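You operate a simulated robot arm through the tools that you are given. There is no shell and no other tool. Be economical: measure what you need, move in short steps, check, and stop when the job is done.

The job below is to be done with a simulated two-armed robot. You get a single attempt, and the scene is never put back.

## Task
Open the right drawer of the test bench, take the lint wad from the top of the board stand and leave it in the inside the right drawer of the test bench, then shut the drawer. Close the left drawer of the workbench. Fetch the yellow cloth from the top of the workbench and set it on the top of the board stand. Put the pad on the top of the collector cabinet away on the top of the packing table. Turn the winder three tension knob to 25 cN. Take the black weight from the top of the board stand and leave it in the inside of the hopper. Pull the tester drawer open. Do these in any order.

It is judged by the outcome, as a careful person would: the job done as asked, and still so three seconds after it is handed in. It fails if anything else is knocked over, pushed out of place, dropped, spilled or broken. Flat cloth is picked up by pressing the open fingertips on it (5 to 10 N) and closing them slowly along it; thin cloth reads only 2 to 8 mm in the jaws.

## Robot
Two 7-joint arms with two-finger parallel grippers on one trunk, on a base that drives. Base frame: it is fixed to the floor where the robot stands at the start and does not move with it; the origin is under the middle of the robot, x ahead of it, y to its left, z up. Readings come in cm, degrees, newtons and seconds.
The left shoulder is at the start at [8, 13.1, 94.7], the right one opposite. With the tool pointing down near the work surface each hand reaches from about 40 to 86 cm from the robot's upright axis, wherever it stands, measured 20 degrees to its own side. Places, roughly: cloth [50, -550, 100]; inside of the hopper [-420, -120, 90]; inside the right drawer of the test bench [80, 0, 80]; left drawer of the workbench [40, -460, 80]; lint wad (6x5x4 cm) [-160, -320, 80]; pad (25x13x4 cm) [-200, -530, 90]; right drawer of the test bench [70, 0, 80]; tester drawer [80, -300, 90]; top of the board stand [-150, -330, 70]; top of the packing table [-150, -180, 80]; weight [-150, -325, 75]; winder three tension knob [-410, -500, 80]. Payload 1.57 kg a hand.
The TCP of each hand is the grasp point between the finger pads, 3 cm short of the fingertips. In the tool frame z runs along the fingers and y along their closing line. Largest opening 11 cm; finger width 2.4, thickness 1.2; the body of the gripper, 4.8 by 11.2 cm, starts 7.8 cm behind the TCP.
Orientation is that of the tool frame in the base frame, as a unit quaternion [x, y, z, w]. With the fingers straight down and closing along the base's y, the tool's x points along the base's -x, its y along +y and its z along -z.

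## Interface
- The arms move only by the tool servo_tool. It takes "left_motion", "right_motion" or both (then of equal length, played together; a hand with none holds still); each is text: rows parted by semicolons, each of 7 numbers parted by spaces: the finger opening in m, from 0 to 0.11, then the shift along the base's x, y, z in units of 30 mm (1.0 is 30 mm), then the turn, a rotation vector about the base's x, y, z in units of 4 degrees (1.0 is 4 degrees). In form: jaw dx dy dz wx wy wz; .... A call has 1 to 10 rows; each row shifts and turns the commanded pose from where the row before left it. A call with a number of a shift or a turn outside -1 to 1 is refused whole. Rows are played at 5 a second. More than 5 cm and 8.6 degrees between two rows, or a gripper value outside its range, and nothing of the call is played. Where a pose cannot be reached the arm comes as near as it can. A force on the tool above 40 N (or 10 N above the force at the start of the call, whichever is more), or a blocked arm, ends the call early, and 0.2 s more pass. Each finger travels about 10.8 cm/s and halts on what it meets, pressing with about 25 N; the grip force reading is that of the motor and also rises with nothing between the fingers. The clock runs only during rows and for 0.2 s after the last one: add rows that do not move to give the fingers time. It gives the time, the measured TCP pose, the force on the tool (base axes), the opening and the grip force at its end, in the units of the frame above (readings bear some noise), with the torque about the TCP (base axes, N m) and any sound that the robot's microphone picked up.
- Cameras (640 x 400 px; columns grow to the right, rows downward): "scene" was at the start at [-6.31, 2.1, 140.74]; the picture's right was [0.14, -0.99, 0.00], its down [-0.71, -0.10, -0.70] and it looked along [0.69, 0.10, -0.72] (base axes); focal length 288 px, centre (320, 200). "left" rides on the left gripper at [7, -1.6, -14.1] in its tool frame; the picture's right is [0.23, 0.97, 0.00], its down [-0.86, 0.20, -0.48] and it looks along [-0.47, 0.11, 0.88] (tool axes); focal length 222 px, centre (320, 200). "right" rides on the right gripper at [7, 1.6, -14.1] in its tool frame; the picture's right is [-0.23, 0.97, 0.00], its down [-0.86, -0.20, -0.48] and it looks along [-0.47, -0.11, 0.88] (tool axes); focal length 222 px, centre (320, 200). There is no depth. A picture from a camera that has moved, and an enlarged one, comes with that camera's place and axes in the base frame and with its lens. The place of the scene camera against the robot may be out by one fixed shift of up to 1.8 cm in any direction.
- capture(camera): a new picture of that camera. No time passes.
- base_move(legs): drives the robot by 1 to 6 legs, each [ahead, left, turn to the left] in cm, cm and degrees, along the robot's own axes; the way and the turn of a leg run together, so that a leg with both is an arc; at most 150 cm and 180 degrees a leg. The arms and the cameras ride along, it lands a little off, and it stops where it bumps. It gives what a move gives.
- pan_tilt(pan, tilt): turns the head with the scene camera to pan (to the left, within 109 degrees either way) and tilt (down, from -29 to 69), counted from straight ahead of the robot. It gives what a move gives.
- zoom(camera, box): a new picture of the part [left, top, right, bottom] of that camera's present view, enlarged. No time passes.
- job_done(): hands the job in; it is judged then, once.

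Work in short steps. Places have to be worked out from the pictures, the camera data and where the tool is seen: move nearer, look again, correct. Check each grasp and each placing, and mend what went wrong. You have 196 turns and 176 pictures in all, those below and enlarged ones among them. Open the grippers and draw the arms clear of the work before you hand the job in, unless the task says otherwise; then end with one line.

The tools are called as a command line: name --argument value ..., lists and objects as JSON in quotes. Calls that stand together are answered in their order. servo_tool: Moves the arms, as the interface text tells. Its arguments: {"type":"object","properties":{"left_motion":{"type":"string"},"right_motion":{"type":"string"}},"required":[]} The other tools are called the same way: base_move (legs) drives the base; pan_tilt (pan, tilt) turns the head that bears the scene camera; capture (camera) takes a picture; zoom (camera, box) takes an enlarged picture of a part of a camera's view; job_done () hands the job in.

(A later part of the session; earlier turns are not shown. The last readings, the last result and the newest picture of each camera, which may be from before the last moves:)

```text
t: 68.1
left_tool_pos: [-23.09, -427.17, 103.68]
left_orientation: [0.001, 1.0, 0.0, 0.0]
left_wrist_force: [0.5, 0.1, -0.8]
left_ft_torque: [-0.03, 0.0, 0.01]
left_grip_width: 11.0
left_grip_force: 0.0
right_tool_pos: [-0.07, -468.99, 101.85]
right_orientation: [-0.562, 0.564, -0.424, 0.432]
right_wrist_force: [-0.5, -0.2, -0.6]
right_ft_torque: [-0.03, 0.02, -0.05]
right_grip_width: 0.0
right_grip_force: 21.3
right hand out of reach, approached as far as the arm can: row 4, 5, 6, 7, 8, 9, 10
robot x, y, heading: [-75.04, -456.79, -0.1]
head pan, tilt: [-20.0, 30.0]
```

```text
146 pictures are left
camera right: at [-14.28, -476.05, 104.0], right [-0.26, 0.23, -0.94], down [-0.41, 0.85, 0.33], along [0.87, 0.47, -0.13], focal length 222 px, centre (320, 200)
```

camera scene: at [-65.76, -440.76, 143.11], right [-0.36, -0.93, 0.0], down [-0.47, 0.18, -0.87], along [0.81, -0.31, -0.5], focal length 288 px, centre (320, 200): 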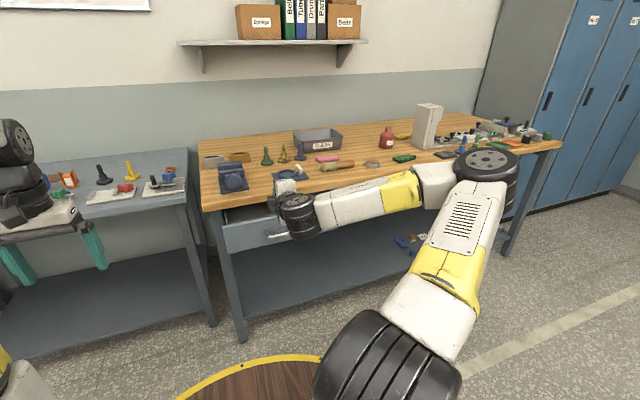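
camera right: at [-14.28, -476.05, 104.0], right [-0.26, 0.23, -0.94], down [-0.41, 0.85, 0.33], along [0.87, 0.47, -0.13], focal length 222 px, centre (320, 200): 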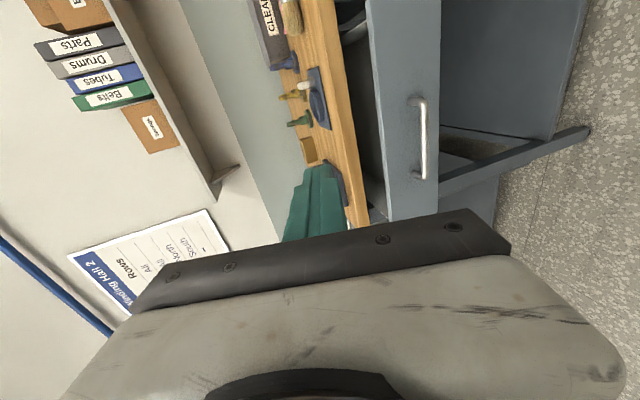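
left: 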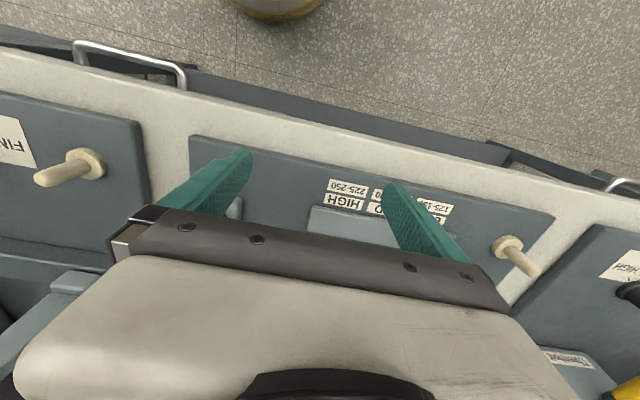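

The arm's configuration blocks that pose. I'll instead push the drawer handle with the left hand pointing down, so I first bring the right hand back to its pointing-down pose.

servo_tool --right_motion "0.05 -0.35 -0.1 0.3 0.752 0.766 -0.996; 0.05 -0.35 -0.1 0.3 0.752 0.766 -0.996; 0.05 -0.35 -0.1 0.3 0.752 0.766 -0.996; 0.05 -0.35 -0.1 0.3 0.752 0.766 -0.996; 0.05 -0.35 -0.1 0.3 0.752 0.766 -0.996; 0.05 -0.35 -0.1 0.3 0.752 0.766 -0.996; 0.05 -0.35 -0.1 0.3 0.752 0.766 -0.996; 0.05 -0.35 -0.1 0.3 0.752 0.766 -0.996; 0.05 -0.35 -0.1 0.3 0.752 0.766 -0.996; 0.05 -0.35 -0.1 0.3 0.752 0.766 -0.996"

servo_tool --right_motion "0.05 -0.35 -0.1 0.3 0.752 0.766 -0.996; 0.05 -0.35 -0.1 0.3 0.752 0.766 -0.996; 0.05 -0.35 -0.1 0.3 0.752 0.766 -0.996; 0.05 -0.35 -0.1 0.3 0.752 0.766 -0.996; 0.05 -0.35 -0.1 0.3 0.752 0.766 -0.996; 0.05 -0.35 -0.1 0.3 0.752 0.766 -0.996; 0.05 -0.35 -0.1 0.3 0.752 0.766 -0.996; 0.05 -0.35 -0.1 0 0.752 0.766 -0.996; 0.05 -0.35 -0.1 0 0.752 0.766 -0.996; 0.05 0 0 0 0 0 0"

capture --camera "scene"

```text
t: 70.3
left_tool_pos: [-23.17, -427.37, 103.64]
left_orientation: [0.002, 1.0, 0.0, 0.001]
left_wrist_force: [-0.3, 0.3, 0.7]
left_ft_torque: [0.02, 0.0, -0.01]
left_grip_width: 10.96
left_grip_force: 0.1
right_tool_pos: [-10.61, -471.74, 110.76]
right_orientation: [-0.302, 0.896, -0.228, 0.234]
right_wrist_force: [0.0, -0.3, -1.2]
right_ft_torque: [0.0, -0.01, 0.02]
right_grip_width: 5.01
right_grip_force: 0.0
robot x, y, heading: [-74.92, -457.08, -0.0]
head pan, tilt: [-20.0, 30.0]
```

```text
t: 72.5
left_tool_pos: [-23.25, -427.26, 103.61]
left_orientation: [0.002, 1.0, 0.0, 0.001]
left_wrist_force: [-0.2, 0.7, -0.4]
left_ft_torque: [-0.02, -0.01, 0.01]
left_grip_width: 11.02
left_grip_force: 0.1
right_tool_pos: [-20.24, -474.44, 117.13]
right_orientation: [-0.001, 1.0, 0.0, 0.001]
right_wrist_force: [0.5, 0.0, 0.4]
right_ft_torque: [0.02, 0.0, -0.01]
right_grip_width: 4.99
right_grip_force: 0.1
robot x, y, heading: [-74.83, -457.06, -0.4]
head pan, tilt: [-20.0, 30.0]
```

```text
145 pictures are left
camera scene: at [-80.83, -458.85, 143.11], right [-0.34, -0.94, 0.0], down [-0.47, 0.17, -0.87], along [0.81, -0.3, -0.5], focal length 288 px, centre (320, 200)
```

scene: 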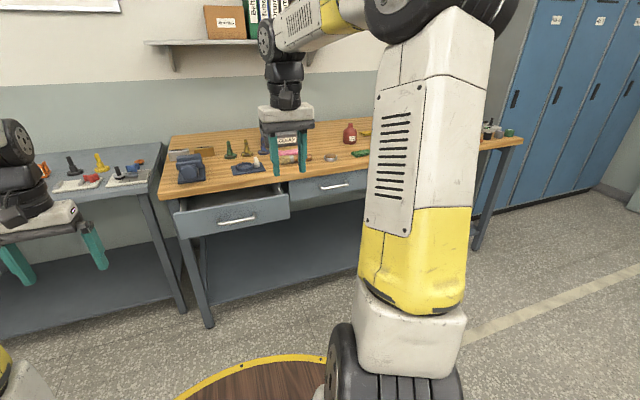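

The handle is at about [15, -461, 82] and should end near x 29. I line up the left hand in front of it, closed, lowered and tilted slightly.

base_move --legs '[[0, -34, 0.4]]'

servo_tool --left_motion "0 0 0 -1 0 -1 0; 0 0 0 -1 0 -1 0; 0 0 0 -1 0 -1 0; 0 0 0 -1 0 -1 0; 0 0 0 -1 0 0 0; 0 0 0 -1 0 0 0; 0 0 0 -0.9 0 0 0; 0 0 0 0 0 0 0"

pan_tilt --pan 25 --tilt 35

capture --camera "scene"

capture --camera "left"

```text
t: 74.7
left_tool_pos: [-23.35, -461.03, 103.56]
left_orientation: [-0.001, 1.0, 0.0, -0.001]
left_wrist_force: [0.0, -0.6, -0.8]
left_ft_torque: [0.0, 0.01, -0.01]
left_grip_width: 11.01
left_grip_force: 0.0
right_tool_pos: [-20.27, -508.15, 117.03]
right_orientation: [-0.002, 1.0, 0.0, 0.002]
right_wrist_force: [0.1, 0.3, 0.4]
right_ft_torque: [-0.02, -0.02, 0.02]
right_grip_width: 5.02
right_grip_force: 0.1
robot x, y, heading: [-74.93, -490.75, -0.0]
head pan, tilt: [-20.0, 30.0]
```

```text
t: 76.5
left_tool_pos: [-23.36, -460.99, 82.97]
left_orientation: [-0.001, 0.99, 0.0, 0.139]
left_wrist_force: [0.2, 0.5, -1.4]
left_ft_torque: [0.01, -0.01, 0.02]
left_grip_width: 0.0
left_grip_force: 21.2
right_tool_pos: [-20.08, -508.2, 117.2]
right_orientation: [-0.003, 1.0, -0.001, 0.002]
right_wrist_force: [-0.4, 0.3, -0.6]
right_ft_torque: [-0.03, 0.02, 0.02]
right_grip_width: 5.02
right_grip_force: 0.1
robot x, y, heading: [-74.84, -490.94, 0.2]
head pan, tilt: [-20.0, 30.0]
```

```text
t: 77.6
left_tool_pos: [-23.45, -461.05, 82.88]
left_orientation: [0.0, 0.99, 0.0, 0.139]
left_wrist_force: [0.1, 0.1, -1.1]
left_ft_torque: [0.03, -0.02, -0.01]
left_grip_width: 0.01
left_grip_force: 20.9
right_tool_pos: [-20.17, -508.29, 117.08]
right_orientation: [-0.003, 1.0, 0.0, 0.002]
right_wrist_force: [0.8, 0.1, -0.1]
right_ft_torque: [0.01, 0.01, -0.03]
right_grip_width: 4.99
right_grip_force: 0.1
robot x, y, heading: [-75.11, -490.37, -0.0]
head pan, tilt: [25.0, 35.0]
```

```text
144 pictures are left
camera scene: at [-81.39, -486.03, 142.33], right [0.42, -0.91, 0.0], down [-0.52, -0.24, -0.82], along [0.74, 0.35, -0.57], focal length 288 px, centre (320, 200)
```

scene: 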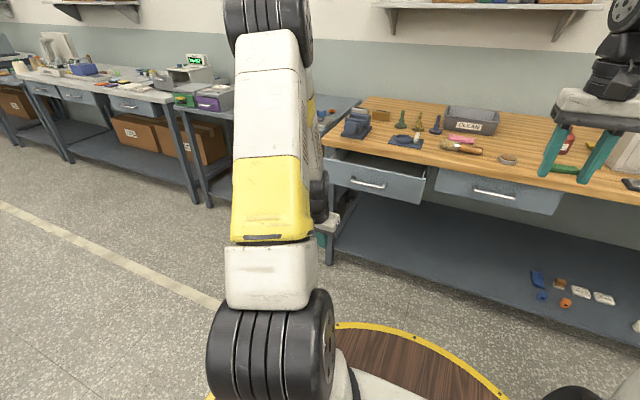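

```text
143 pictures are left
camera left: at [-34.1, -462.82, 94.67], right [-0.22, 0.97, -0.06], down [0.69, 0.2, 0.7], along [0.69, 0.11, -0.72], focal length 222 px, centre (320, 200)
```

left: 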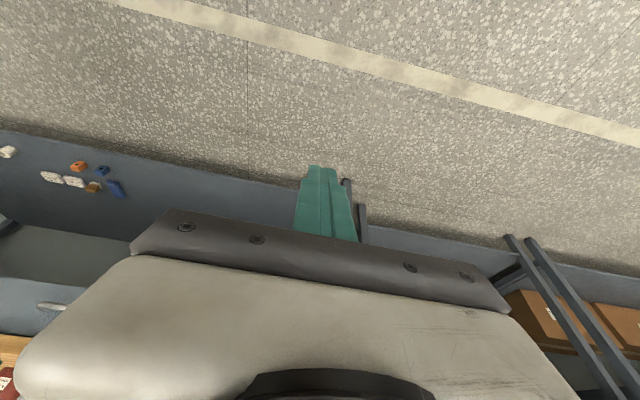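

Handle confirmed near [16, -461, 82]. I drive 32 cm ahead to just short of contact and check the height.

base_move --legs '[[32, 0, 0]]'

capture --camera "left"

capture --camera "scene"

```text
t: 79.7
left_tool_pos: [8.06, -461.63, 83.0]
left_orientation: [0.004, 0.99, -0.001, 0.139]
left_wrist_force: [0.0, 0.5, -0.4]
left_ft_torque: [-0.02, 0.04, 0.01]
left_grip_width: 0.0
left_grip_force: 21.1
right_tool_pos: [11.02, -508.64, 117.13]
right_orientation: [0.001, 1.0, 0.0, 0.002]
right_wrist_force: [-0.1, -0.2, 0.0]
right_ft_torque: [-0.04, 0.01, -0.02]
right_grip_width: 5.03
right_grip_force: 0.1
robot x, y, heading: [-44.07, -490.6, -0.5]
head pan, tilt: [25.0, 35.0]
```

```text
142 pictures are left
camera left: at [-2.63, -463.19, 94.67], right [-0.21, 0.98, -0.06], down [0.69, 0.19, 0.7], along [0.69, 0.1, -0.72], focal length 222 px, centre (320, 200)
```

left: 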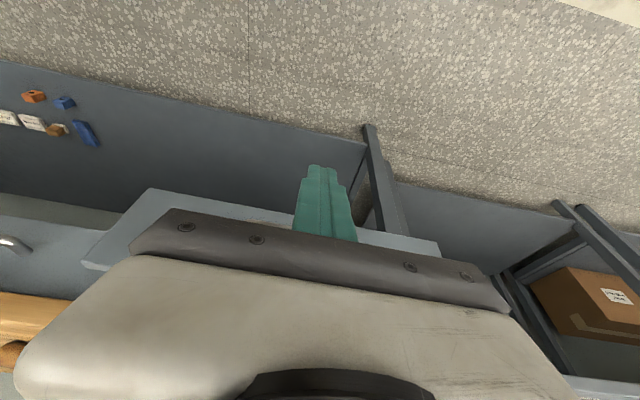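

```text
141 pictures are left
camera scene: at [-50.06, -486.11, 142.33], right [0.42, -0.91, 0.0], down [-0.52, -0.24, -0.82], along [0.74, 0.34, -0.57], focal length 288 px, centre (320, 200)
```

scene: 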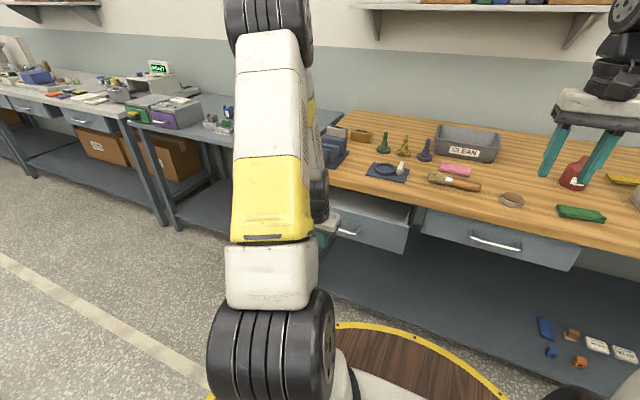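

Clear and aligned. I push with the arm along x so that the force tells me when the drawer is shut.

servo_tool --left_motion "0 0.9 0 0 0 0 0; 0 0.8 0 0 0 0 0; 0 0.6 0 0 0 0 0; 0 0.6 0 0 0 0 0; 0 0.6 0 0 0 0 0; 0 0.6 0 0 0 0 0; 0 0.6 0 0 0 0 0; 0 0.6 0 0 0 0 0"

capture --camera "scene"

```text
t: 81.5
left_tool_pos: [24.01, -461.55, 82.88]
left_orientation: [0.004, 0.99, -0.001, 0.139]
left_wrist_force: [-1.2, 0.1, -0.9]
left_ft_torque: [-0.01, 0.02, 0.02]
left_grip_width: 0.01
left_grip_force: 21.8
right_tool_pos: [11.06, -508.75, 117.19]
right_orientation: [0.0, 1.0, 0.0, 0.002]
right_wrist_force: [-0.1, -0.8, -0.5]
right_ft_torque: [-0.03, 0.0, 0.0]
right_grip_width: 4.99
right_grip_force: 0.0
robot x, y, heading: [-43.38, -490.69, -0.4]
head pan, tilt: [25.0, 35.0]
```

```text
140 pictures are left
camera scene: at [-50.07, -486.11, 142.33], right [0.42, -0.91, 0.0], down [-0.52, -0.24, -0.82], along [0.74, 0.34, -0.57], focal length 288 px, centre (320, 200)
```

scene: 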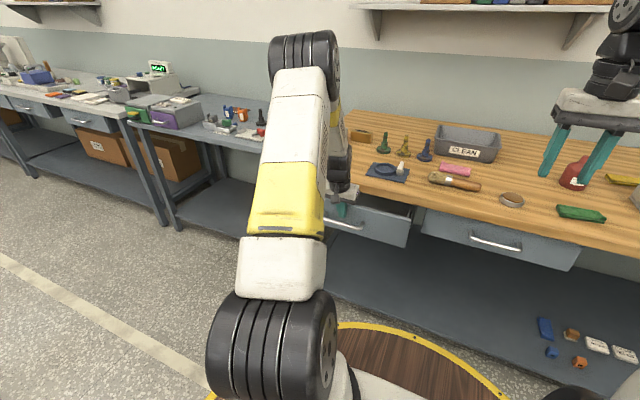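

The drawer is moving in; I push on by small steps until the force rises.

servo_tool --left_motion "0 0.5 0 0 0 0 0; 0 0.4 0 0 0 0 0; 0 0.3 0 0 0 0 0; 0 0.3 0 0 0 0 0; 0 0.3 0 0 0 0 0; 0 0.3 0 0 0 0 0"

capture --camera "scene"

```text
t: 82.9
left_tool_pos: [30.33, -461.48, 82.93]
left_orientation: [0.004, 0.99, 0.0, 0.139]
left_wrist_force: [0.7, -0.1, -0.3]
left_ft_torque: [0.01, -0.04, -0.04]
left_grip_width: 0.03
left_grip_force: 21.5
right_tool_pos: [11.01, -508.67, 117.19]
right_orientation: [0.001, 1.0, 0.0, 0.002]
right_wrist_force: [-0.9, 0.5, -0.9]
right_ft_torque: [-0.02, -0.04, -0.03]
right_grip_width: 5.03
right_grip_force: 0.2
robot x, y, heading: [-43.88, -490.68, -0.2]
head pan, tilt: [25.0, 35.0]
```

```text
139 pictures are left
camera scene: at [-50.06, -486.11, 142.33], right [0.42, -0.91, 0.0], down [-0.52, -0.24, -0.82], along [0.74, 0.34, -0.57], focal length 288 px, centre (320, 200)
```

scene: 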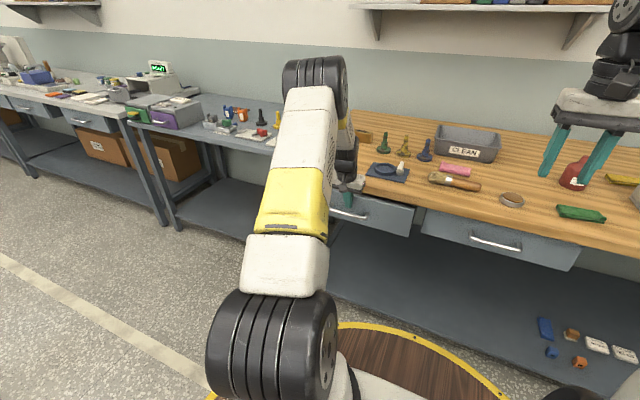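

zoom --camera "scene" --box '[310, 150, 510, 275]'

capture --camera "left"

```text
3.20 times, centred on (410, 212) of scene
camera zoom: at [-50.06, -486.11, 142.33], right [0.42, -0.91, 0.0], down [-0.52, -0.24, -0.82], along [0.74, 0.34, -0.57], focal length 920 px, centre (32, 160)
```

zoom: 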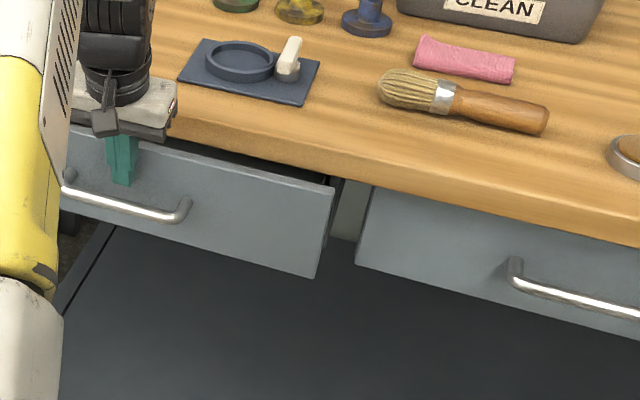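

```text
137 pictures are left
camera left: at [19.63, -463.18, 94.66], right [-0.21, 0.98, -0.06], down [0.69, 0.19, 0.7], along [0.69, 0.1, -0.72], focal length 222 px, centre (320, 200)
```

left: 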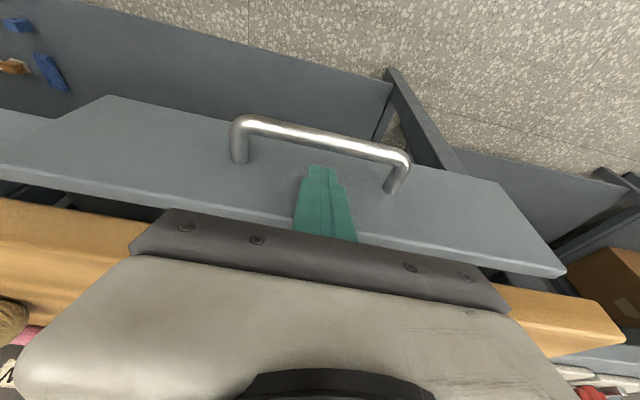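

The fingertips passed above the bar and pushed the panel itself; about 3 cm is left. To keep the hand body clear of the bench edge, I back off, lower the hand and push on the bar instead.

servo_tool --left_motion "0 -0.2 0 0.4 0 0 0; 0 -1 0 0.2 0 0 0; 0 -1 0 0 0 -1 0; 0 -0.5 0 -0.6 0 -1 0; 0 0 0 -1 0 0 0; 0 0 0 -1 0 0 0; 0 0 0 0 0 0 0"

capture --camera "left"

zoom --camera "scene" --box '[310, 150, 510, 275]'

```text
t: 84.5
left_tool_pos: [22.06, -461.51, 76.8]
left_orientation: [0.003, 0.978, 0.0, 0.208]
left_wrist_force: [-0.4, -0.7, -0.4]
left_ft_torque: [0.0, 0.02, -0.03]
left_grip_width: 0.0
left_grip_force: 21.3
right_tool_pos: [11.06, -508.69, 117.1]
right_orientation: [0.001, 1.0, 0.0, 0.001]
right_wrist_force: [-0.5, -0.5, 0.2]
right_ft_torque: [0.01, 0.0, -0.01]
right_grip_width: 5.01
right_grip_force: 0.1
robot x, y, heading: [-43.63, -490.67, -0.3]
head pan, tilt: [25.0, 35.0]
```

```text
136 pictures are left
camera left: at [9.9, -463.16, 86.94], right [-0.2, 0.98, -0.09], down [0.59, 0.19, 0.79], along [0.78, 0.1, -0.61], focal length 222 px, centre (320, 200)
```

left: 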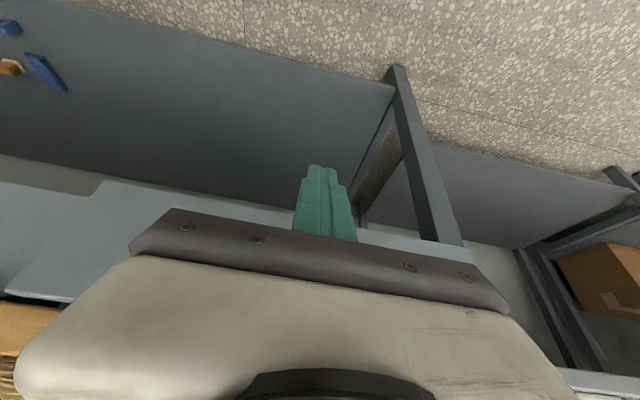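

```text
3.20 times, centred on (410, 212) of scene
camera zoom: at [-50.06, -486.11, 142.33], right [0.42, -0.91, 0.0], down [-0.52, -0.24, -0.82], along [0.74, 0.34, -0.57], focal length 920 px, centre (32, 160)
```

zoom: 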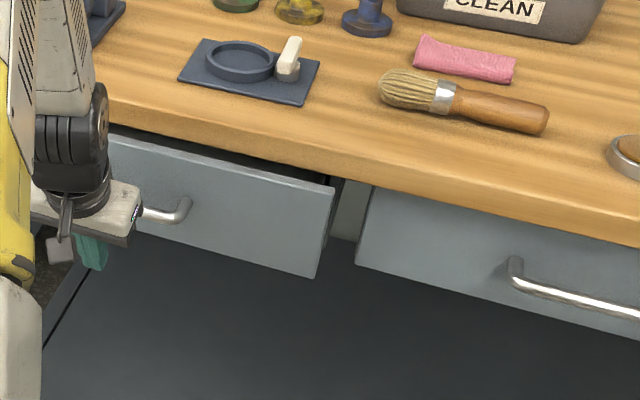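

The fingers now span the bar's height (~78). I push along x until it stops.

servo_tool --left_motion "0 0.8 0 0 0 0 0; 0 0.6 0 0 0 0 0; 0 0.4 0 0 0 0 0; 0 0.4 0 0 0 0 0; 0 0.3 0 0 0 0 0; 0 0.25 0 0 0 0 0; 0 0.2 0 0 0 0 0"

zoom --camera "scene" --box '[310, 150, 510, 275]'

```text
t: 86.1
left_tool_pos: [31.07, -461.45, 76.75]
left_orientation: [0.003, 0.978, 0.001, 0.208]
left_wrist_force: [0.4, -0.4, 1.3]
left_ft_torque: [-0.02, 0.03, 0.0]
left_grip_width: 0.01
left_grip_force: 21.3
right_tool_pos: [11.01, -508.66, 117.12]
right_orientation: [0.001, 1.0, -0.001, 0.002]
right_wrist_force: [-1.0, -0.6, -0.2]
right_ft_torque: [-0.05, 0.0, 0.0]
right_grip_width: 5.0
right_grip_force: 0.1
robot x, y, heading: [-43.31, -490.98, -0.3]
head pan, tilt: [25.0, 35.0]
```

```text
3.20 times, centred on (410, 212) of scene
camera zoom: at [-50.05, -486.11, 142.33], right [0.42, -0.91, 0.0], down [-0.52, -0.24, -0.82], along [0.74, 0.34, -0.57], focal length 920 px, centre (32, 160)
```

zoom: 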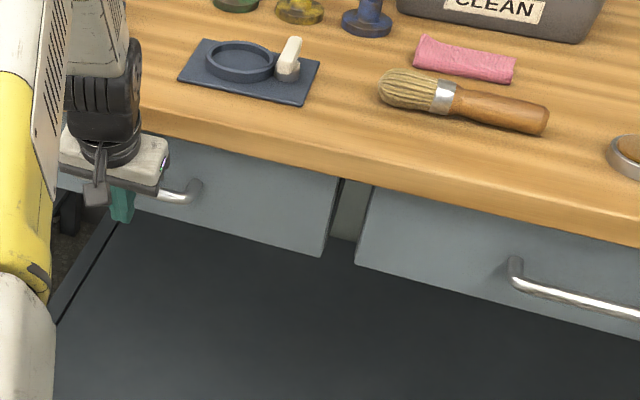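

Almost flush. I press on in tiny steps to seat it.

servo_tool --left_motion "0 0.15 0 0 0 0 0; 0 0.15 0 0 0 0 0; 0 0.15 0 0 0 0 0; 0 0 0 0 0 0 0"

zoom --camera "scene" --box '[310, 150, 510, 275]'

```text
t: 87.1
left_tool_pos: [31.93, -461.46, 76.67]
left_orientation: [0.002, 0.979, -0.001, 0.203]
left_wrist_force: [-37.4, -1.8, -0.6]
left_ft_torque: [0.05, -0.51, -0.12]
left_grip_width: 0.0
left_grip_force: 20.9
right_tool_pos: [10.92, -508.71, 117.09]
right_orientation: [0.0, 1.0, 0.001, 0.003]
right_wrist_force: [-0.3, 0.2, -0.3]
right_ft_torque: [0.0, 0.01, -0.02]
right_grip_width: 5.03
right_grip_force: 0.0
robot x, y, heading: [-43.87, -491.39, -0.4]
head pan, tilt: [25.0, 35.0]
```

```text
3.20 times, centred on (410, 212) of scene
camera zoom: at [-50.21, -486.12, 142.33], right [0.42, -0.91, 0.0], down [-0.52, -0.24, -0.82], along [0.74, 0.34, -0.57], focal length 920 px, centre (32, 160)
```

zoom: 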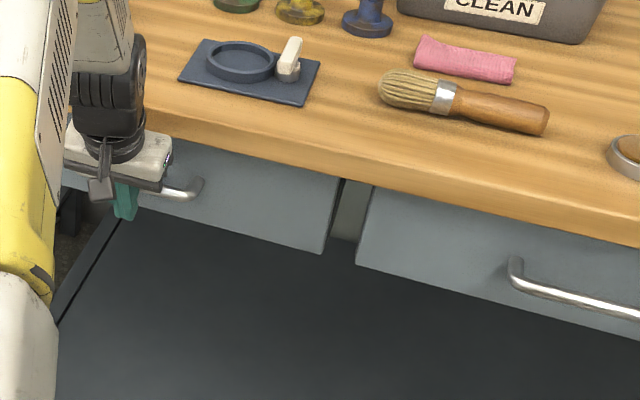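

The drawer is shut firmly. I withdraw the left hand, raise it and look for the yellow cloth.

servo_tool --left_motion "0.02 -0.5 0 0 0 0 0; 0.02 -1 0 0 0 1 0; 0.02 -1 0 0 0 1 0; 0.02 -1 0 0.5 0 1 0; 0.02 -1 0 1 0 1 0; 0.02 -0.5 0 1 0 1 0; 0.02 0 0 1 0 1 0; 0.02 0 0 1 0 0 0; 0.02 0 0 1 0 0 0; 0.02 0 0 1 0 0 0"

pan_tilt --pan -35 --tilt 30

capture --camera "scene"

```text
t: 89.3
left_tool_pos: [17.22, -461.57, 96.58]
left_orientation: [0.004, 1.0, -0.002, -0.001]
left_wrist_force: [0.8, 0.0, -0.8]
left_ft_torque: [0.0, -0.03, 0.04]
left_grip_width: 2.01
left_grip_force: 0.0
right_tool_pos: [11.08, -508.71, 117.07]
right_orientation: [0.0, 1.0, 0.0, 0.002]
right_wrist_force: [0.7, -0.6, -0.1]
right_ft_torque: [0.03, 0.01, 0.01]
right_grip_width: 4.99
right_grip_force: 0.0
robot x, y, heading: [-43.77, -490.53, -0.2]
head pan, tilt: [25.0, 35.0]
```

```text
t: 90.6
left_tool_pos: [17.16, -461.57, 96.29]
left_orientation: [0.004, 1.0, -0.001, 0.0]
left_wrist_force: [-1.0, 0.1, 0.1]
left_ft_torque: [-0.01, -0.01, 0.01]
left_grip_width: 2.01
left_grip_force: 0.1
right_tool_pos: [11.11, -508.78, 117.07]
right_orientation: [0.001, 1.0, 0.0, 0.001]
right_wrist_force: [-0.2, -0.1, -0.3]
right_ft_torque: [-0.01, 0.03, 0.0]
right_grip_width: 5.02
right_grip_force: 0.0
robot x, y, heading: [-43.31, -491.03, -0.5]
head pan, tilt: [-35.0, 30.0]
```

```text
132 pictures are left
camera scene: at [-50.68, -495.01, 143.11], right [-0.58, -0.82, 0.0], down [-0.41, 0.29, -0.87], along [0.71, -0.5, -0.5], focal length 288 px, centre (320, 200)
```

scene: 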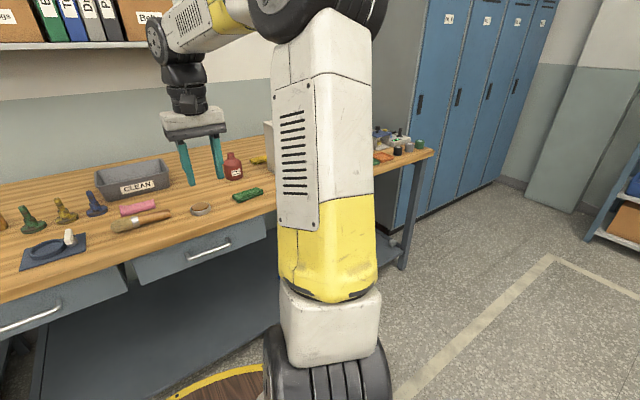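

A yellow item is seen behind the right arm. I back up a little, move right and look again.

base_move --legs '[[-10, -42, 0.4]]'

pan_tilt --pan 5 --tilt 35

capture --camera "scene"

capture --camera "right"

```text
t: 93.2
left_tool_pos: [6.77, -503.34, 96.42]
left_orientation: [0.006, 1.0, -0.002, 0.0]
left_wrist_force: [-0.5, -0.6, 0.1]
left_ft_torque: [0.0, 0.04, -0.01]
left_grip_width: 2.01
left_grip_force: 0.1
right_tool_pos: [0.49, -550.51, 117.08]
right_orientation: [0.002, 1.0, 0.0, 0.002]
right_wrist_force: [0.3, 0.3, 0.1]
right_ft_torque: [0.02, 0.03, -0.03]
right_grip_width: 5.02
right_grip_force: 0.1
robot x, y, heading: [-54.34, -532.19, -0.6]
head pan, tilt: [-35.0, 30.0]
```

```text
t: 94.3
left_tool_pos: [6.79, -503.28, 96.27]
left_orientation: [0.005, 1.0, -0.001, 0.0]
left_wrist_force: [-0.1, 0.2, 0.8]
left_ft_torque: [0.03, 0.0, 0.03]
left_grip_width: 2.0
left_grip_force: 0.0
right_tool_pos: [0.44, -550.42, 117.24]
right_orientation: [0.002, 1.0, 0.0, 0.002]
right_wrist_force: [-0.3, 0.1, -0.4]
right_ft_torque: [-0.01, 0.01, -0.02]
right_grip_width: 5.0
right_grip_force: 0.1
robot x, y, heading: [-54.38, -532.29, -0.6]
head pan, tilt: [5.0, 35.0]
```

```text
131 pictures are left
camera scene: at [-59.81, -530.64, 142.33], right [0.08, -1.0, 0.0], down [-0.57, -0.04, -0.82], along [0.82, 0.06, -0.57], focal length 288 px, centre (320, 200)
```

scene: 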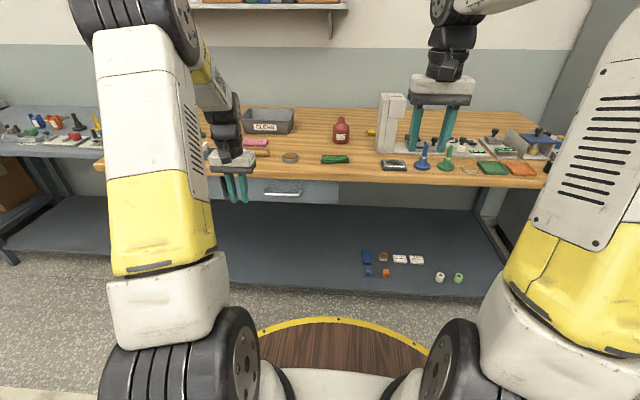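

```text
130 pictures are left
camera right: at [-6.76, -548.82, 131.25], right [0.23, 0.97, 0.0], down [0.85, -0.2, 0.48], along [0.47, -0.11, -0.88], focal length 222 px, centre (320, 200)
```

right: 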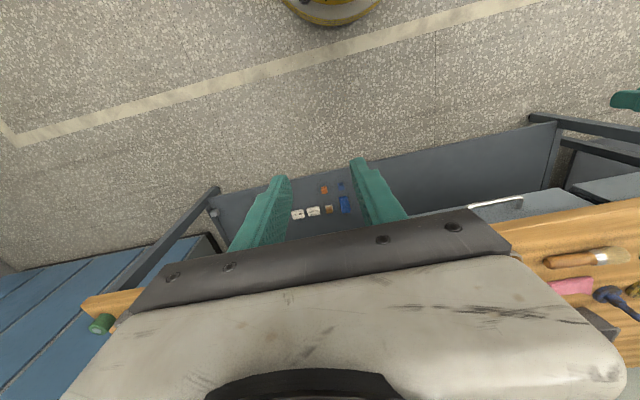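

zoom --camera "scene" --box '[320, 80, 560, 200]'

```text
2.67 times, centred on (440, 140) of scene
camera zoom: at [-59.81, -530.64, 142.33], right [0.08, -1.0, 0.0], down [-0.57, -0.04, -0.82], along [0.82, 0.06, -0.57], focal length 767 px, centre (0, 360)
```

zoom: 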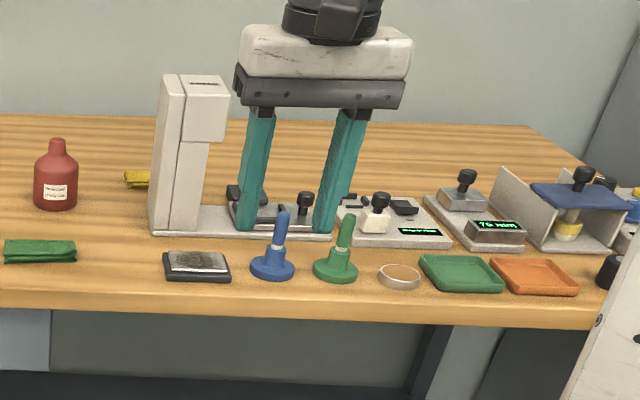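

The yellow cloth lies at about [67, -546, 93], behind the beige device. I raise both hands, drive closer and view it from above.

servo_tool --left_motion "0.02 -1 0 1 0 0 0; 0.02 -1 0 1 0 0 0; 0.02 -1 0 1 0 0 0; 0.02 -1 0 1 0 0 0; 0.02 0 0 1 0 0 0; 0.02 0 0 1 0 0 0; 0.02 0 0 1 0 0 0" --right_motion "0.05 0 0 1 0 0 0; 0.05 0 0 1 0 0 0; 0.05 0 0 1 0 0 0; 0.05 0.5 0 1 0 0 0; 0.05 1 0 1 0 0 0; 0.05 1 0 0 0 0 0; 0.05 1 0 0 0 0 0"

base_move --legs '[[28, 0, 0.6]]'

capture --camera "right"

capture --camera "scene"

```text
t: 95.9
left_tool_pos: [-5.46, -503.5, 117.22]
left_orientation: [0.005, 1.0, -0.002, 0.0]
left_wrist_force: [-0.1, -0.1, -0.1]
left_ft_torque: [0.0, -0.03, 0.01]
left_grip_width: 1.99
left_grip_force: 0.0
right_tool_pos: [10.36, -550.49, 131.67]
right_orientation: [0.005, 1.0, 0.002, -0.002]
right_wrist_force: [0.2, -0.8, -0.2]
right_ft_torque: [0.02, -0.03, 0.02]
right_grip_width: 5.0
right_grip_force: 0.0
right hand out of reach, approached as far as the arm can: row 7
robot x, y, heading: [-54.41, -532.29, -0.5]
head pan, tilt: [5.0, 35.0]
```

```text
t: 97.8
left_tool_pos: [22.05, -502.78, 117.21]
left_orientation: [-0.003, 1.0, -0.001, 0.0]
left_wrist_force: [0.2, -0.4, 0.1]
left_ft_torque: [0.01, -0.01, 0.0]
left_grip_width: 2.01
left_grip_force: 0.1
right_tool_pos: [38.59, -549.68, 131.75]
right_orientation: [-0.002, 1.0, 0.003, -0.001]
right_wrist_force: [-0.5, -0.1, 0.5]
right_ft_torque: [0.0, -0.03, 0.04]
right_grip_width: 5.0
right_grip_force: 0.0
robot x, y, heading: [-26.31, -532.58, 0.5]
head pan, tilt: [5.0, 35.0]
```

```text
128 pictures are left
camera right: at [31.51, -548.14, 145.85], right [0.22, 0.98, 0.0], down [0.86, -0.2, 0.47], along [0.46, -0.1, -0.88], focal length 222 px, centre (320, 200)
```

right: 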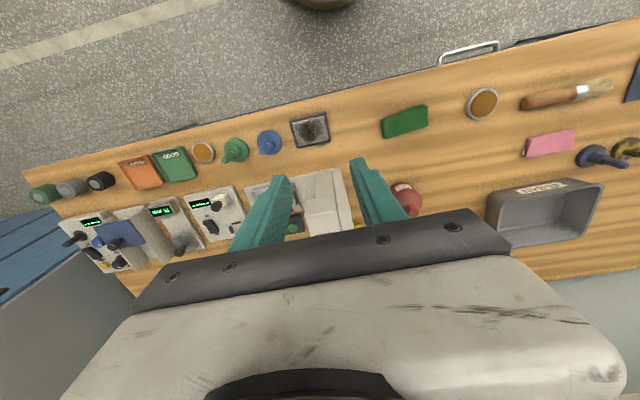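

```text
127 pictures are left
camera scene: at [-32.01, -530.77, 142.33], right [0.09, -1.0, 0.0], down [-0.57, -0.05, -0.82], along [0.82, 0.08, -0.57], focal length 288 px, centre (320, 200)
```

scene: 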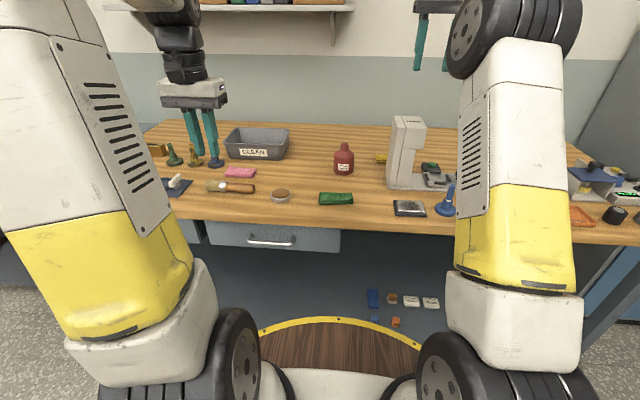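

I drive a little closer and zoom in on the cloth.

base_move --legs '[[9, 0, -0.5]]'

zoom --camera "scene" --box '[300, 100, 480, 220]'

capture --camera "left"

```text
t: 98.9
left_tool_pos: [31.34, -503.2, 117.17]
left_orientation: [0.003, 1.0, -0.001, 0.0]
left_wrist_force: [-0.2, -0.1, 0.2]
left_ft_torque: [-0.01, 0.0, 0.01]
left_grip_width: 1.98
left_grip_force: 0.1
right_tool_pos: [47.37, -550.45, 131.71]
right_orientation: [0.002, 1.0, 0.002, -0.002]
right_wrist_force: [-0.6, -0.9, -0.3]
right_ft_torque: [0.02, 0.01, 0.0]
right_grip_width: 5.01
right_grip_force: 0.1
robot x, y, heading: [-17.25, -532.76, -0.3]
head pan, tilt: [5.0, 35.0]
```

```text
3.33 times, centred on (390, 160) of scene
camera zoom: at [-23.07, -530.71, 142.33], right [0.08, -1.0, 0.0], down [-0.57, -0.05, -0.82], along [0.82, 0.07, -0.57], focal length 959 px, centre (87, 333)
```

zoom: 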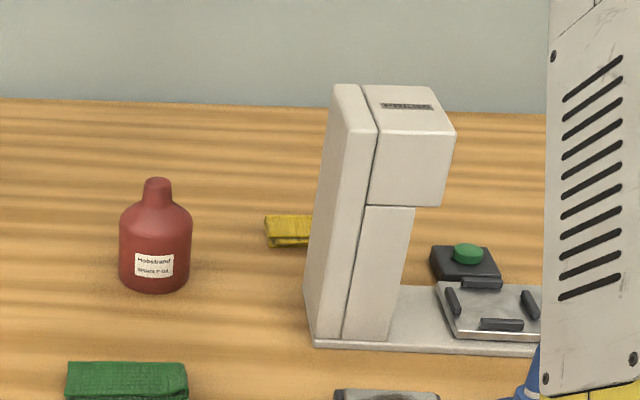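

```text
125 pictures are left
camera left: at [24.18, -504.95, 131.41], right [-0.22, 0.97, 0.0], down [0.86, 0.2, 0.48], along [0.47, 0.11, -0.88], focal length 222 px, centre (320, 200)
```

left: 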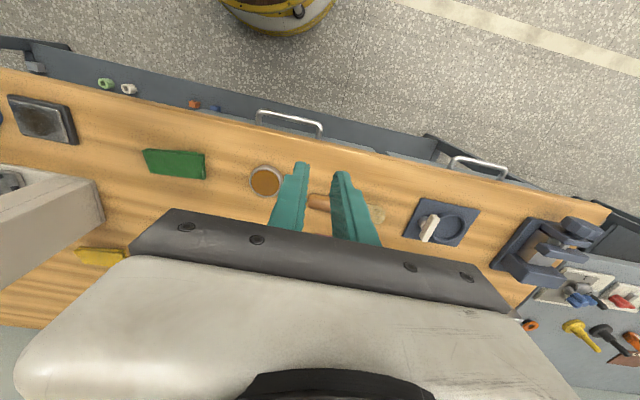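

The folded yellow cloth spans about y -541 to -551, x 65 to 70, behind the pillar (x 47–57). I turn the right jaws to close along x and move over it at height.

servo_tool --right_motion "0.09 0.2 0.1 -0.3 0 0 1; 0.09 0.2 0.1 -0.3 0 0 1; 0.09 0.2 0.1 -0.3 0 0 1; 0.09 0.2 0.1 -0.3 0 0 1; 0.09 0.2 0.1 0 0 0 1; 0.09 0.2 0.1 0 0 0 1; 0.09 0.2 0.1 0 0 0 1; 0.09 0.2 0.1 0 0 0 1; 0.09 0.2 0.1 0 0 0 1; 0.09 0.2 0.1 0 0 0 1"

servo_tool --right_motion "0.09 0.4 0.1 0 0 0 1; 0.09 0.4 0.1 0 0 0 1; 0.09 0.4 0.1 0 0 0 1; 0.09 0.4 0.1 0 0 0 1; 0.09 0.4 0.1 0 0 0 1; 0.09 0.4 0.1 0 0 0 1; 0.09 0.4 0.1 0 0 0 1; 0.09 0.4 0.1 0 0 0 1; 0.09 0.4 0 0 0 0 1; 0.09 0.4 0 0 0 0 1"

capture --camera "right"

```text
t: 101.1
left_tool_pos: [31.15, -503.22, 117.2]
left_orientation: [0.002, 1.0, -0.001, 0.001]
left_wrist_force: [-0.4, 1.4, -1.1]
left_ft_torque: [0.01, 0.02, 0.01]
left_grip_width: 2.01
left_grip_force: 0.0
right_tool_pos: [51.52, -547.99, 127.41]
right_orientation: [-0.273, 0.962, 0.001, -0.002]
right_wrist_force: [-0.2, -0.3, -0.2]
right_ft_torque: [0.04, -0.01, -0.02]
right_grip_width: 9.03
right_grip_force: 0.1
right hand out of reach, approached as far as the arm can: row 7, 8, 9, 10
robot x, y, heading: [-17.3, -532.48, -0.4]
head pan, tilt: [5.0, 35.0]
```

```text
t: 103.3
left_tool_pos: [31.18, -503.32, 117.19]
left_orientation: [0.002, 1.0, -0.001, 0.0]
left_wrist_force: [0.0, -0.2, -0.2]
left_ft_torque: [-0.02, 0.03, 0.0]
left_grip_width: 2.02
left_grip_force: 0.0
right_tool_pos: [52.2, -546.29, 126.22]
right_orientation: [-0.372, 0.928, 0.001, -0.001]
right_wrist_force: [0.0, -0.2, 1.0]
right_ft_torque: [0.01, 0.0, -0.01]
right_grip_width: 9.01
right_grip_force: 0.0
right hand out of reach, approached as far as the arm can: row 1, 2, 4, 5, 6, 7, 8, 9, 10
robot x, y, heading: [-17.85, -532.55, -0.3]
head pan, tilt: [5.0, 35.0]
```

```text
124 pictures are left
camera right: at [45.89, -549.91, 140.49], right [-0.51, 0.86, 0.0], down [0.76, 0.45, 0.48], along [0.41, 0.25, -0.88], focal length 222 px, centre (320, 200)
```

right: 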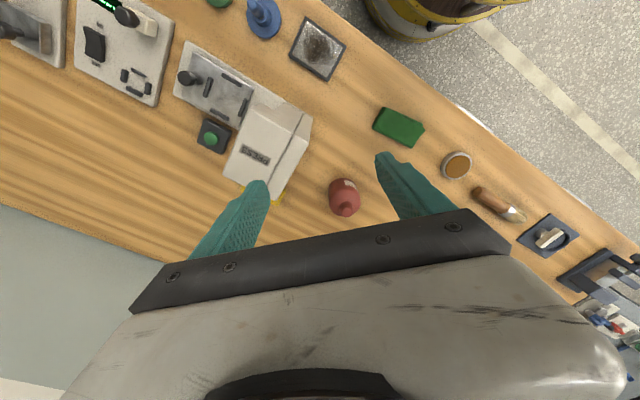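

Reach is limited at this height. I check how much room the base has in front of the bench.

pan_tilt --pan 0 --tilt 60

capture --camera "scene"

```text
t: 104.2
left_tool_pos: [31.24, -503.35, 117.23]
left_orientation: [0.003, 1.0, -0.001, 0.0]
left_wrist_force: [0.8, 0.8, 0.2]
left_ft_torque: [0.0, -0.01, 0.0]
left_grip_width: 1.98
left_grip_force: 0.0
right_tool_pos: [52.17, -546.17, 126.34]
right_orientation: [-0.372, 0.928, 0.002, -0.001]
right_wrist_force: [0.5, 0.4, 0.7]
right_ft_torque: [0.0, -0.04, -0.01]
right_grip_width: 9.03
right_grip_force: 0.0
robot x, y, heading: [-17.5, -532.36, -0.2]
head pan, tilt: [0.0, 60.0]
```

```text
123 pictures are left
camera scene: at [-25.15, -531.46, 138.91], right [-0.01, -1.0, 0.0], down [-0.87, 0.0, -0.5], along [0.5, 0.0, -0.87], focal length 288 px, centre (320, 200)
```

scene: 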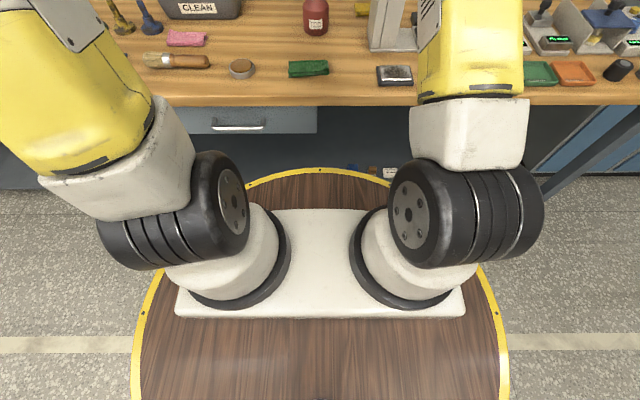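

Geometry shows the trunk's disc is only about 30 cm in radius, leaving some 15 cm to the bench edge. I drive 9 cm closer and finish the yaw of the right hand.

base_move --legs '[[9, 0, 0.3]]'

servo_tool --right_motion "0.09 0 0 0 0 0 1; 0.09 0 0 0 0 0 1; 0.09 0 0 0 0 0 1; 0.09 0 0 0 0 0 1; 0.09 0 0 0 0 0 1; 0.09 0 0 0 0 0 1; 0.09 0 0 0 0 0 1; 0.09 0 0 0 0 0 1; 0.09 0 0 0 0 0 1; 0.09 0 0 0 0 0 1"

servo_tool --right_motion "0.09 0.5 0 -0.2 0 0 1; 0.09 0.5 0 -0.2 0 0 0.8; 0.09 0.5 0 -0.2 0 0 0; 0.09 0.5 0 -0.2 0 0 0; 0.09 0 0 0 0 0 0"

capture --camera "right"

```text
t: 105.3
left_tool_pos: [39.8, -502.98, 117.14]
left_orientation: [0.0, 1.0, -0.001, 0.0]
left_wrist_force: [-0.5, -0.3, -0.9]
left_ft_torque: [-0.01, 0.0, 0.02]
left_grip_width: 2.0
left_grip_force: 0.1
right_tool_pos: [61.19, -545.74, 126.3]
right_orientation: [-0.375, 0.927, 0.001, -0.002]
right_wrist_force: [-0.5, -0.1, 0.1]
right_ft_torque: [0.0, -0.01, 0.0]
right_grip_width: 8.99
right_grip_force: 0.1
robot x, y, heading: [-8.66, -532.7, 0.0]
head pan, tilt: [0.0, 60.0]
```

```text
t: 107.5
left_tool_pos: [39.97, -502.93, 117.15]
left_orientation: [0.0, 1.0, 0.0, 0.0]
left_wrist_force: [0.8, 0.2, -0.7]
left_ft_torque: [-0.01, -0.02, 0.03]
left_grip_width: 1.99
left_grip_force: 0.0
right_tool_pos: [61.11, -545.85, 126.46]
right_orientation: [-0.67, 0.742, 0.001, -0.002]
right_wrist_force: [-0.2, 0.1, 0.8]
right_ft_torque: [0.02, 0.01, 0.0]
right_grip_width: 8.99
right_grip_force: 0.0
robot x, y, heading: [-8.2, -532.73, 0.0]
head pan, tilt: [0.0, 60.0]
```

```text
t: 108.7
left_tool_pos: [40.03, -503.05, 117.1]
left_orientation: [-0.001, 1.0, -0.001, 0.001]
left_wrist_force: [0.7, 1.2, -0.1]
left_ft_torque: [-0.02, 0.01, 0.03]
left_grip_width: 2.0
left_grip_force: 0.1
right_tool_pos: [61.15, -545.77, 126.32]
right_orientation: [-0.669, 0.743, 0.002, -0.002]
right_wrist_force: [0.3, 0.2, 0.0]
right_ft_torque: [0.03, -0.01, 0.0]
right_grip_width: 8.97
right_grip_force: 0.0
right hand out of reach, approached as far as the arm can: row 1, 2, 3, 4
robot x, y, heading: [-8.32, -532.35, -0.1]
head pan, tilt: [0.0, 60.0]
```

```text
122 pictures are left
camera right: at [58.75, -552.53, 140.51], right [-0.95, 0.33, 0.0], down [0.29, 0.83, 0.48], along [0.15, 0.45, -0.88], focal length 222 px, centre (320, 200)
```

right: 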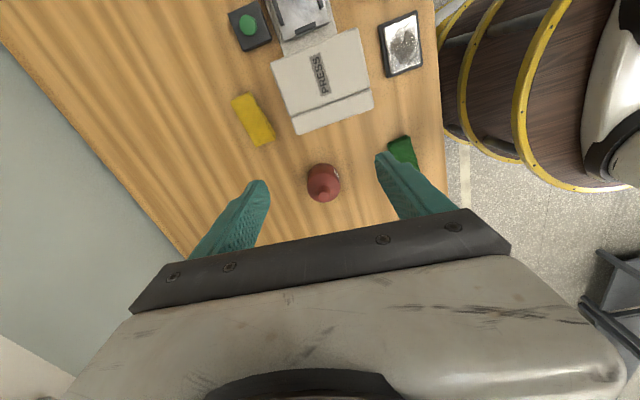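

Seen from above, the cloth centre is near [74, -550] and the base still has about 12 cm to the drawer handles. I drive 6 cm closer and stretch over the cloth.

base_move --legs '[[6, -3, 0]]'

servo_tool --right_motion "0.09 0.3 0 -0.5 0 0 1; 0.09 0.3 0 -0.5 0 0 0.5; 0.09 0.4 0 -0.5 0 0 0; 0.09 0.4 0 -0.5 0 0 0; 0.09 0 0 0 0 0 0"

capture --camera "right"

```text
t: 109.7
left_tool_pos: [46.03, -505.94, 117.23]
left_orientation: [0.0, 1.0, -0.001, 0.0]
left_wrist_force: [-0.8, 0.1, 0.5]
left_ft_torque: [-0.04, -0.03, -0.01]
left_grip_width: 2.0
left_grip_force: 0.0
right_tool_pos: [67.33, -548.66, 126.26]
right_orientation: [-0.669, 0.743, 0.001, -0.002]
right_wrist_force: [-0.1, -0.1, -0.8]
right_ft_torque: [0.01, -0.02, 0.01]
right_grip_width: 8.99
right_grip_force: 0.0
robot x, y, heading: [-2.37, -535.66, 0.1]
head pan, tilt: [0.0, 60.0]
```

```text
t: 110.9
left_tool_pos: [46.11, -506.01, 117.13]
left_orientation: [-0.001, 1.0, 0.0, 0.0]
left_wrist_force: [0.3, -0.3, -0.1]
left_ft_torque: [0.01, 0.02, -0.01]
left_grip_width: 1.97
left_grip_force: 0.1
right_tool_pos: [71.09, -548.75, 119.94]
right_orientation: [0.707, -0.707, -0.001, 0.003]
right_wrist_force: [-0.1, 0.6, -0.9]
right_ft_torque: [0.02, 0.04, -0.01]
right_grip_width: 9.02
right_grip_force: 0.0
right hand out of reach, approached as far as the arm can: row 4
robot x, y, heading: [-2.09, -535.5, 0.2]
head pan, tilt: [0.0, 60.0]
```

```text
121 pictures are left
camera right: at [69.45, -555.78, 134.13], right [-0.97, 0.23, 0.0], down [0.2, 0.86, 0.48], along [0.1, 0.47, -0.88], focal length 222 px, centre (320, 200)
```

right: 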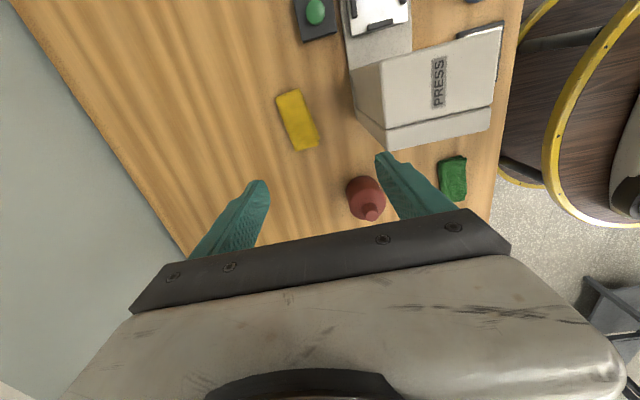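

The cloth centre is confirmed at about [74.6, -550], lying along y. I lower over it with the jaws 8 cm open.

servo_tool --right_motion "0.08 0 0 -1 0 0 0; 0.08 0.2 -0.1 -1 0 0 0; 0.08 0.2 -0.1 -1 0 0 0; 0.08 0.3 -0.1 -1 0 0 0; 0.08 0.3 -0.1 -1 0 0 0; 0.08 0.2 0 -1 0 0 0; 0.08 0 0 -0.6 0 0 0; 0.08 0 0 0 0 0 0"

capture --camera "right"

```text
t: 112.7
left_tool_pos: [46.22, -506.07, 117.2]
left_orientation: [-0.001, 1.0, -0.001, 0.001]
left_wrist_force: [0.4, 0.4, 0.3]
left_ft_torque: [-0.01, 0.01, 0.0]
left_grip_width: 1.99
left_grip_force: 0.1
right_tool_pos: [74.71, -550.15, 100.27]
right_orientation: [0.708, -0.707, -0.001, 0.001]
right_wrist_force: [0.3, -0.4, 0.0]
right_ft_torque: [0.02, 0.0, 0.03]
right_grip_width: 8.0
right_grip_force: 0.1
robot x, y, heading: [-2.43, -535.59, -0.0]
head pan, tilt: [0.0, 60.0]
```

```text
120 pictures are left
camera right: at [73.03, -557.0, 114.4], right [-0.97, 0.23, 0.0], down [0.2, 0.86, 0.48], along [0.1, 0.47, -0.88], focal length 222 px, centre (320, 200)
```

right: 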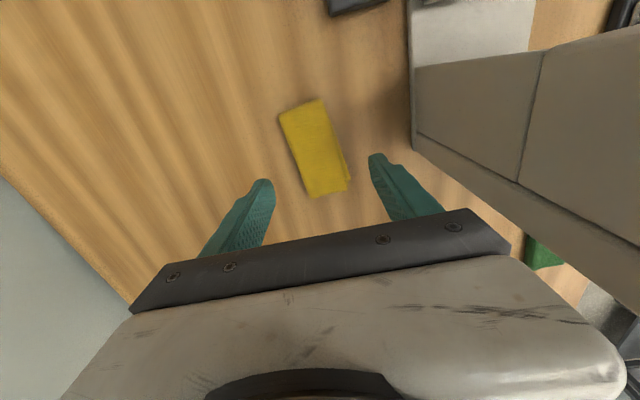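

Well centred. I lower slowly until the tips nearly touch the bench.

servo_tool --right_motion "0.07 0 -0.1 -0.8 0 0 0; 0.07 0 0 -0.8 0 0 0; 0.07 0 0 -0.4 0 0 0; 0.07 0 0 -0.2 0 0 0; 0.07 0 0 -0.15 0 0 0; 0.07 0 0 -0.15 0 0 0; 0.07 0 0 0 0 0 0"

capture --camera "right"

```text
t: 114.3
left_tool_pos: [46.17, -505.93, 117.23]
left_orientation: [-0.001, 1.0, -0.001, 0.0]
left_wrist_force: [0.5, 1.0, -0.3]
left_ft_torque: [-0.02, -0.01, 0.02]
left_grip_width: 2.01
left_grip_force: 0.0
right_tool_pos: [74.64, -550.34, 92.78]
right_orientation: [0.707, -0.707, -0.002, 0.001]
right_wrist_force: [0.0, 0.8, 0.9]
right_ft_torque: [0.0, 0.03, 0.01]
right_grip_width: 7.01
right_grip_force: 0.1
robot x, y, heading: [-2.63, -535.89, 0.1]
head pan, tilt: [0.0, 60.0]
```

```text
119 pictures are left
camera right: at [72.92, -557.3, 106.96], right [-0.97, 0.23, 0.0], down [0.2, 0.86, 0.48], along [0.1, 0.47, -0.88], focal length 222 px, centre (320, 200)
```

right: 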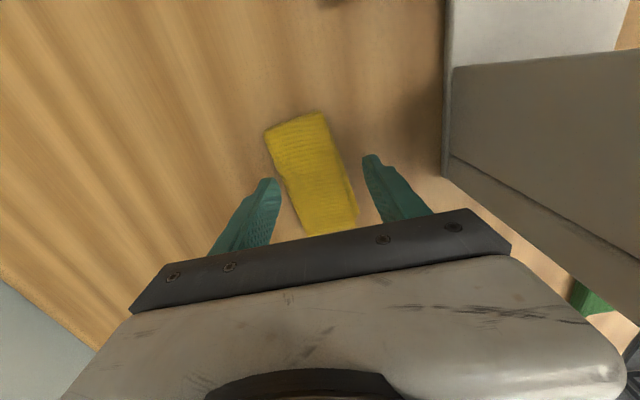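

No contact yet; I continue in 3 mm steps.

servo_tool --right_motion "0.07 0 0 -0.12 0 0 0; 0.07 0 0 -0.12 0 0 0; 0.07 0 0 0 0 0 0"

```text
t: 115.1
left_tool_pos: [46.14, -505.99, 117.24]
left_orientation: [-0.001, 1.0, -0.001, 0.001]
left_wrist_force: [0.2, 0.7, 0.0]
left_ft_torque: [-0.04, -0.01, -0.01]
left_grip_width: 2.02
left_grip_force: 0.1
right_tool_pos: [74.67, -550.44, 92.15]
right_orientation: [0.707, -0.707, -0.002, 0.001]
right_wrist_force: [-0.5, 0.8, -0.6]
right_ft_torque: [-0.01, 0.0, 0.03]
right_grip_width: 6.99
right_grip_force: 0.0
robot x, y, heading: [-2.32, -535.51, 0.2]
head pan, tilt: [0.0, 60.0]
```

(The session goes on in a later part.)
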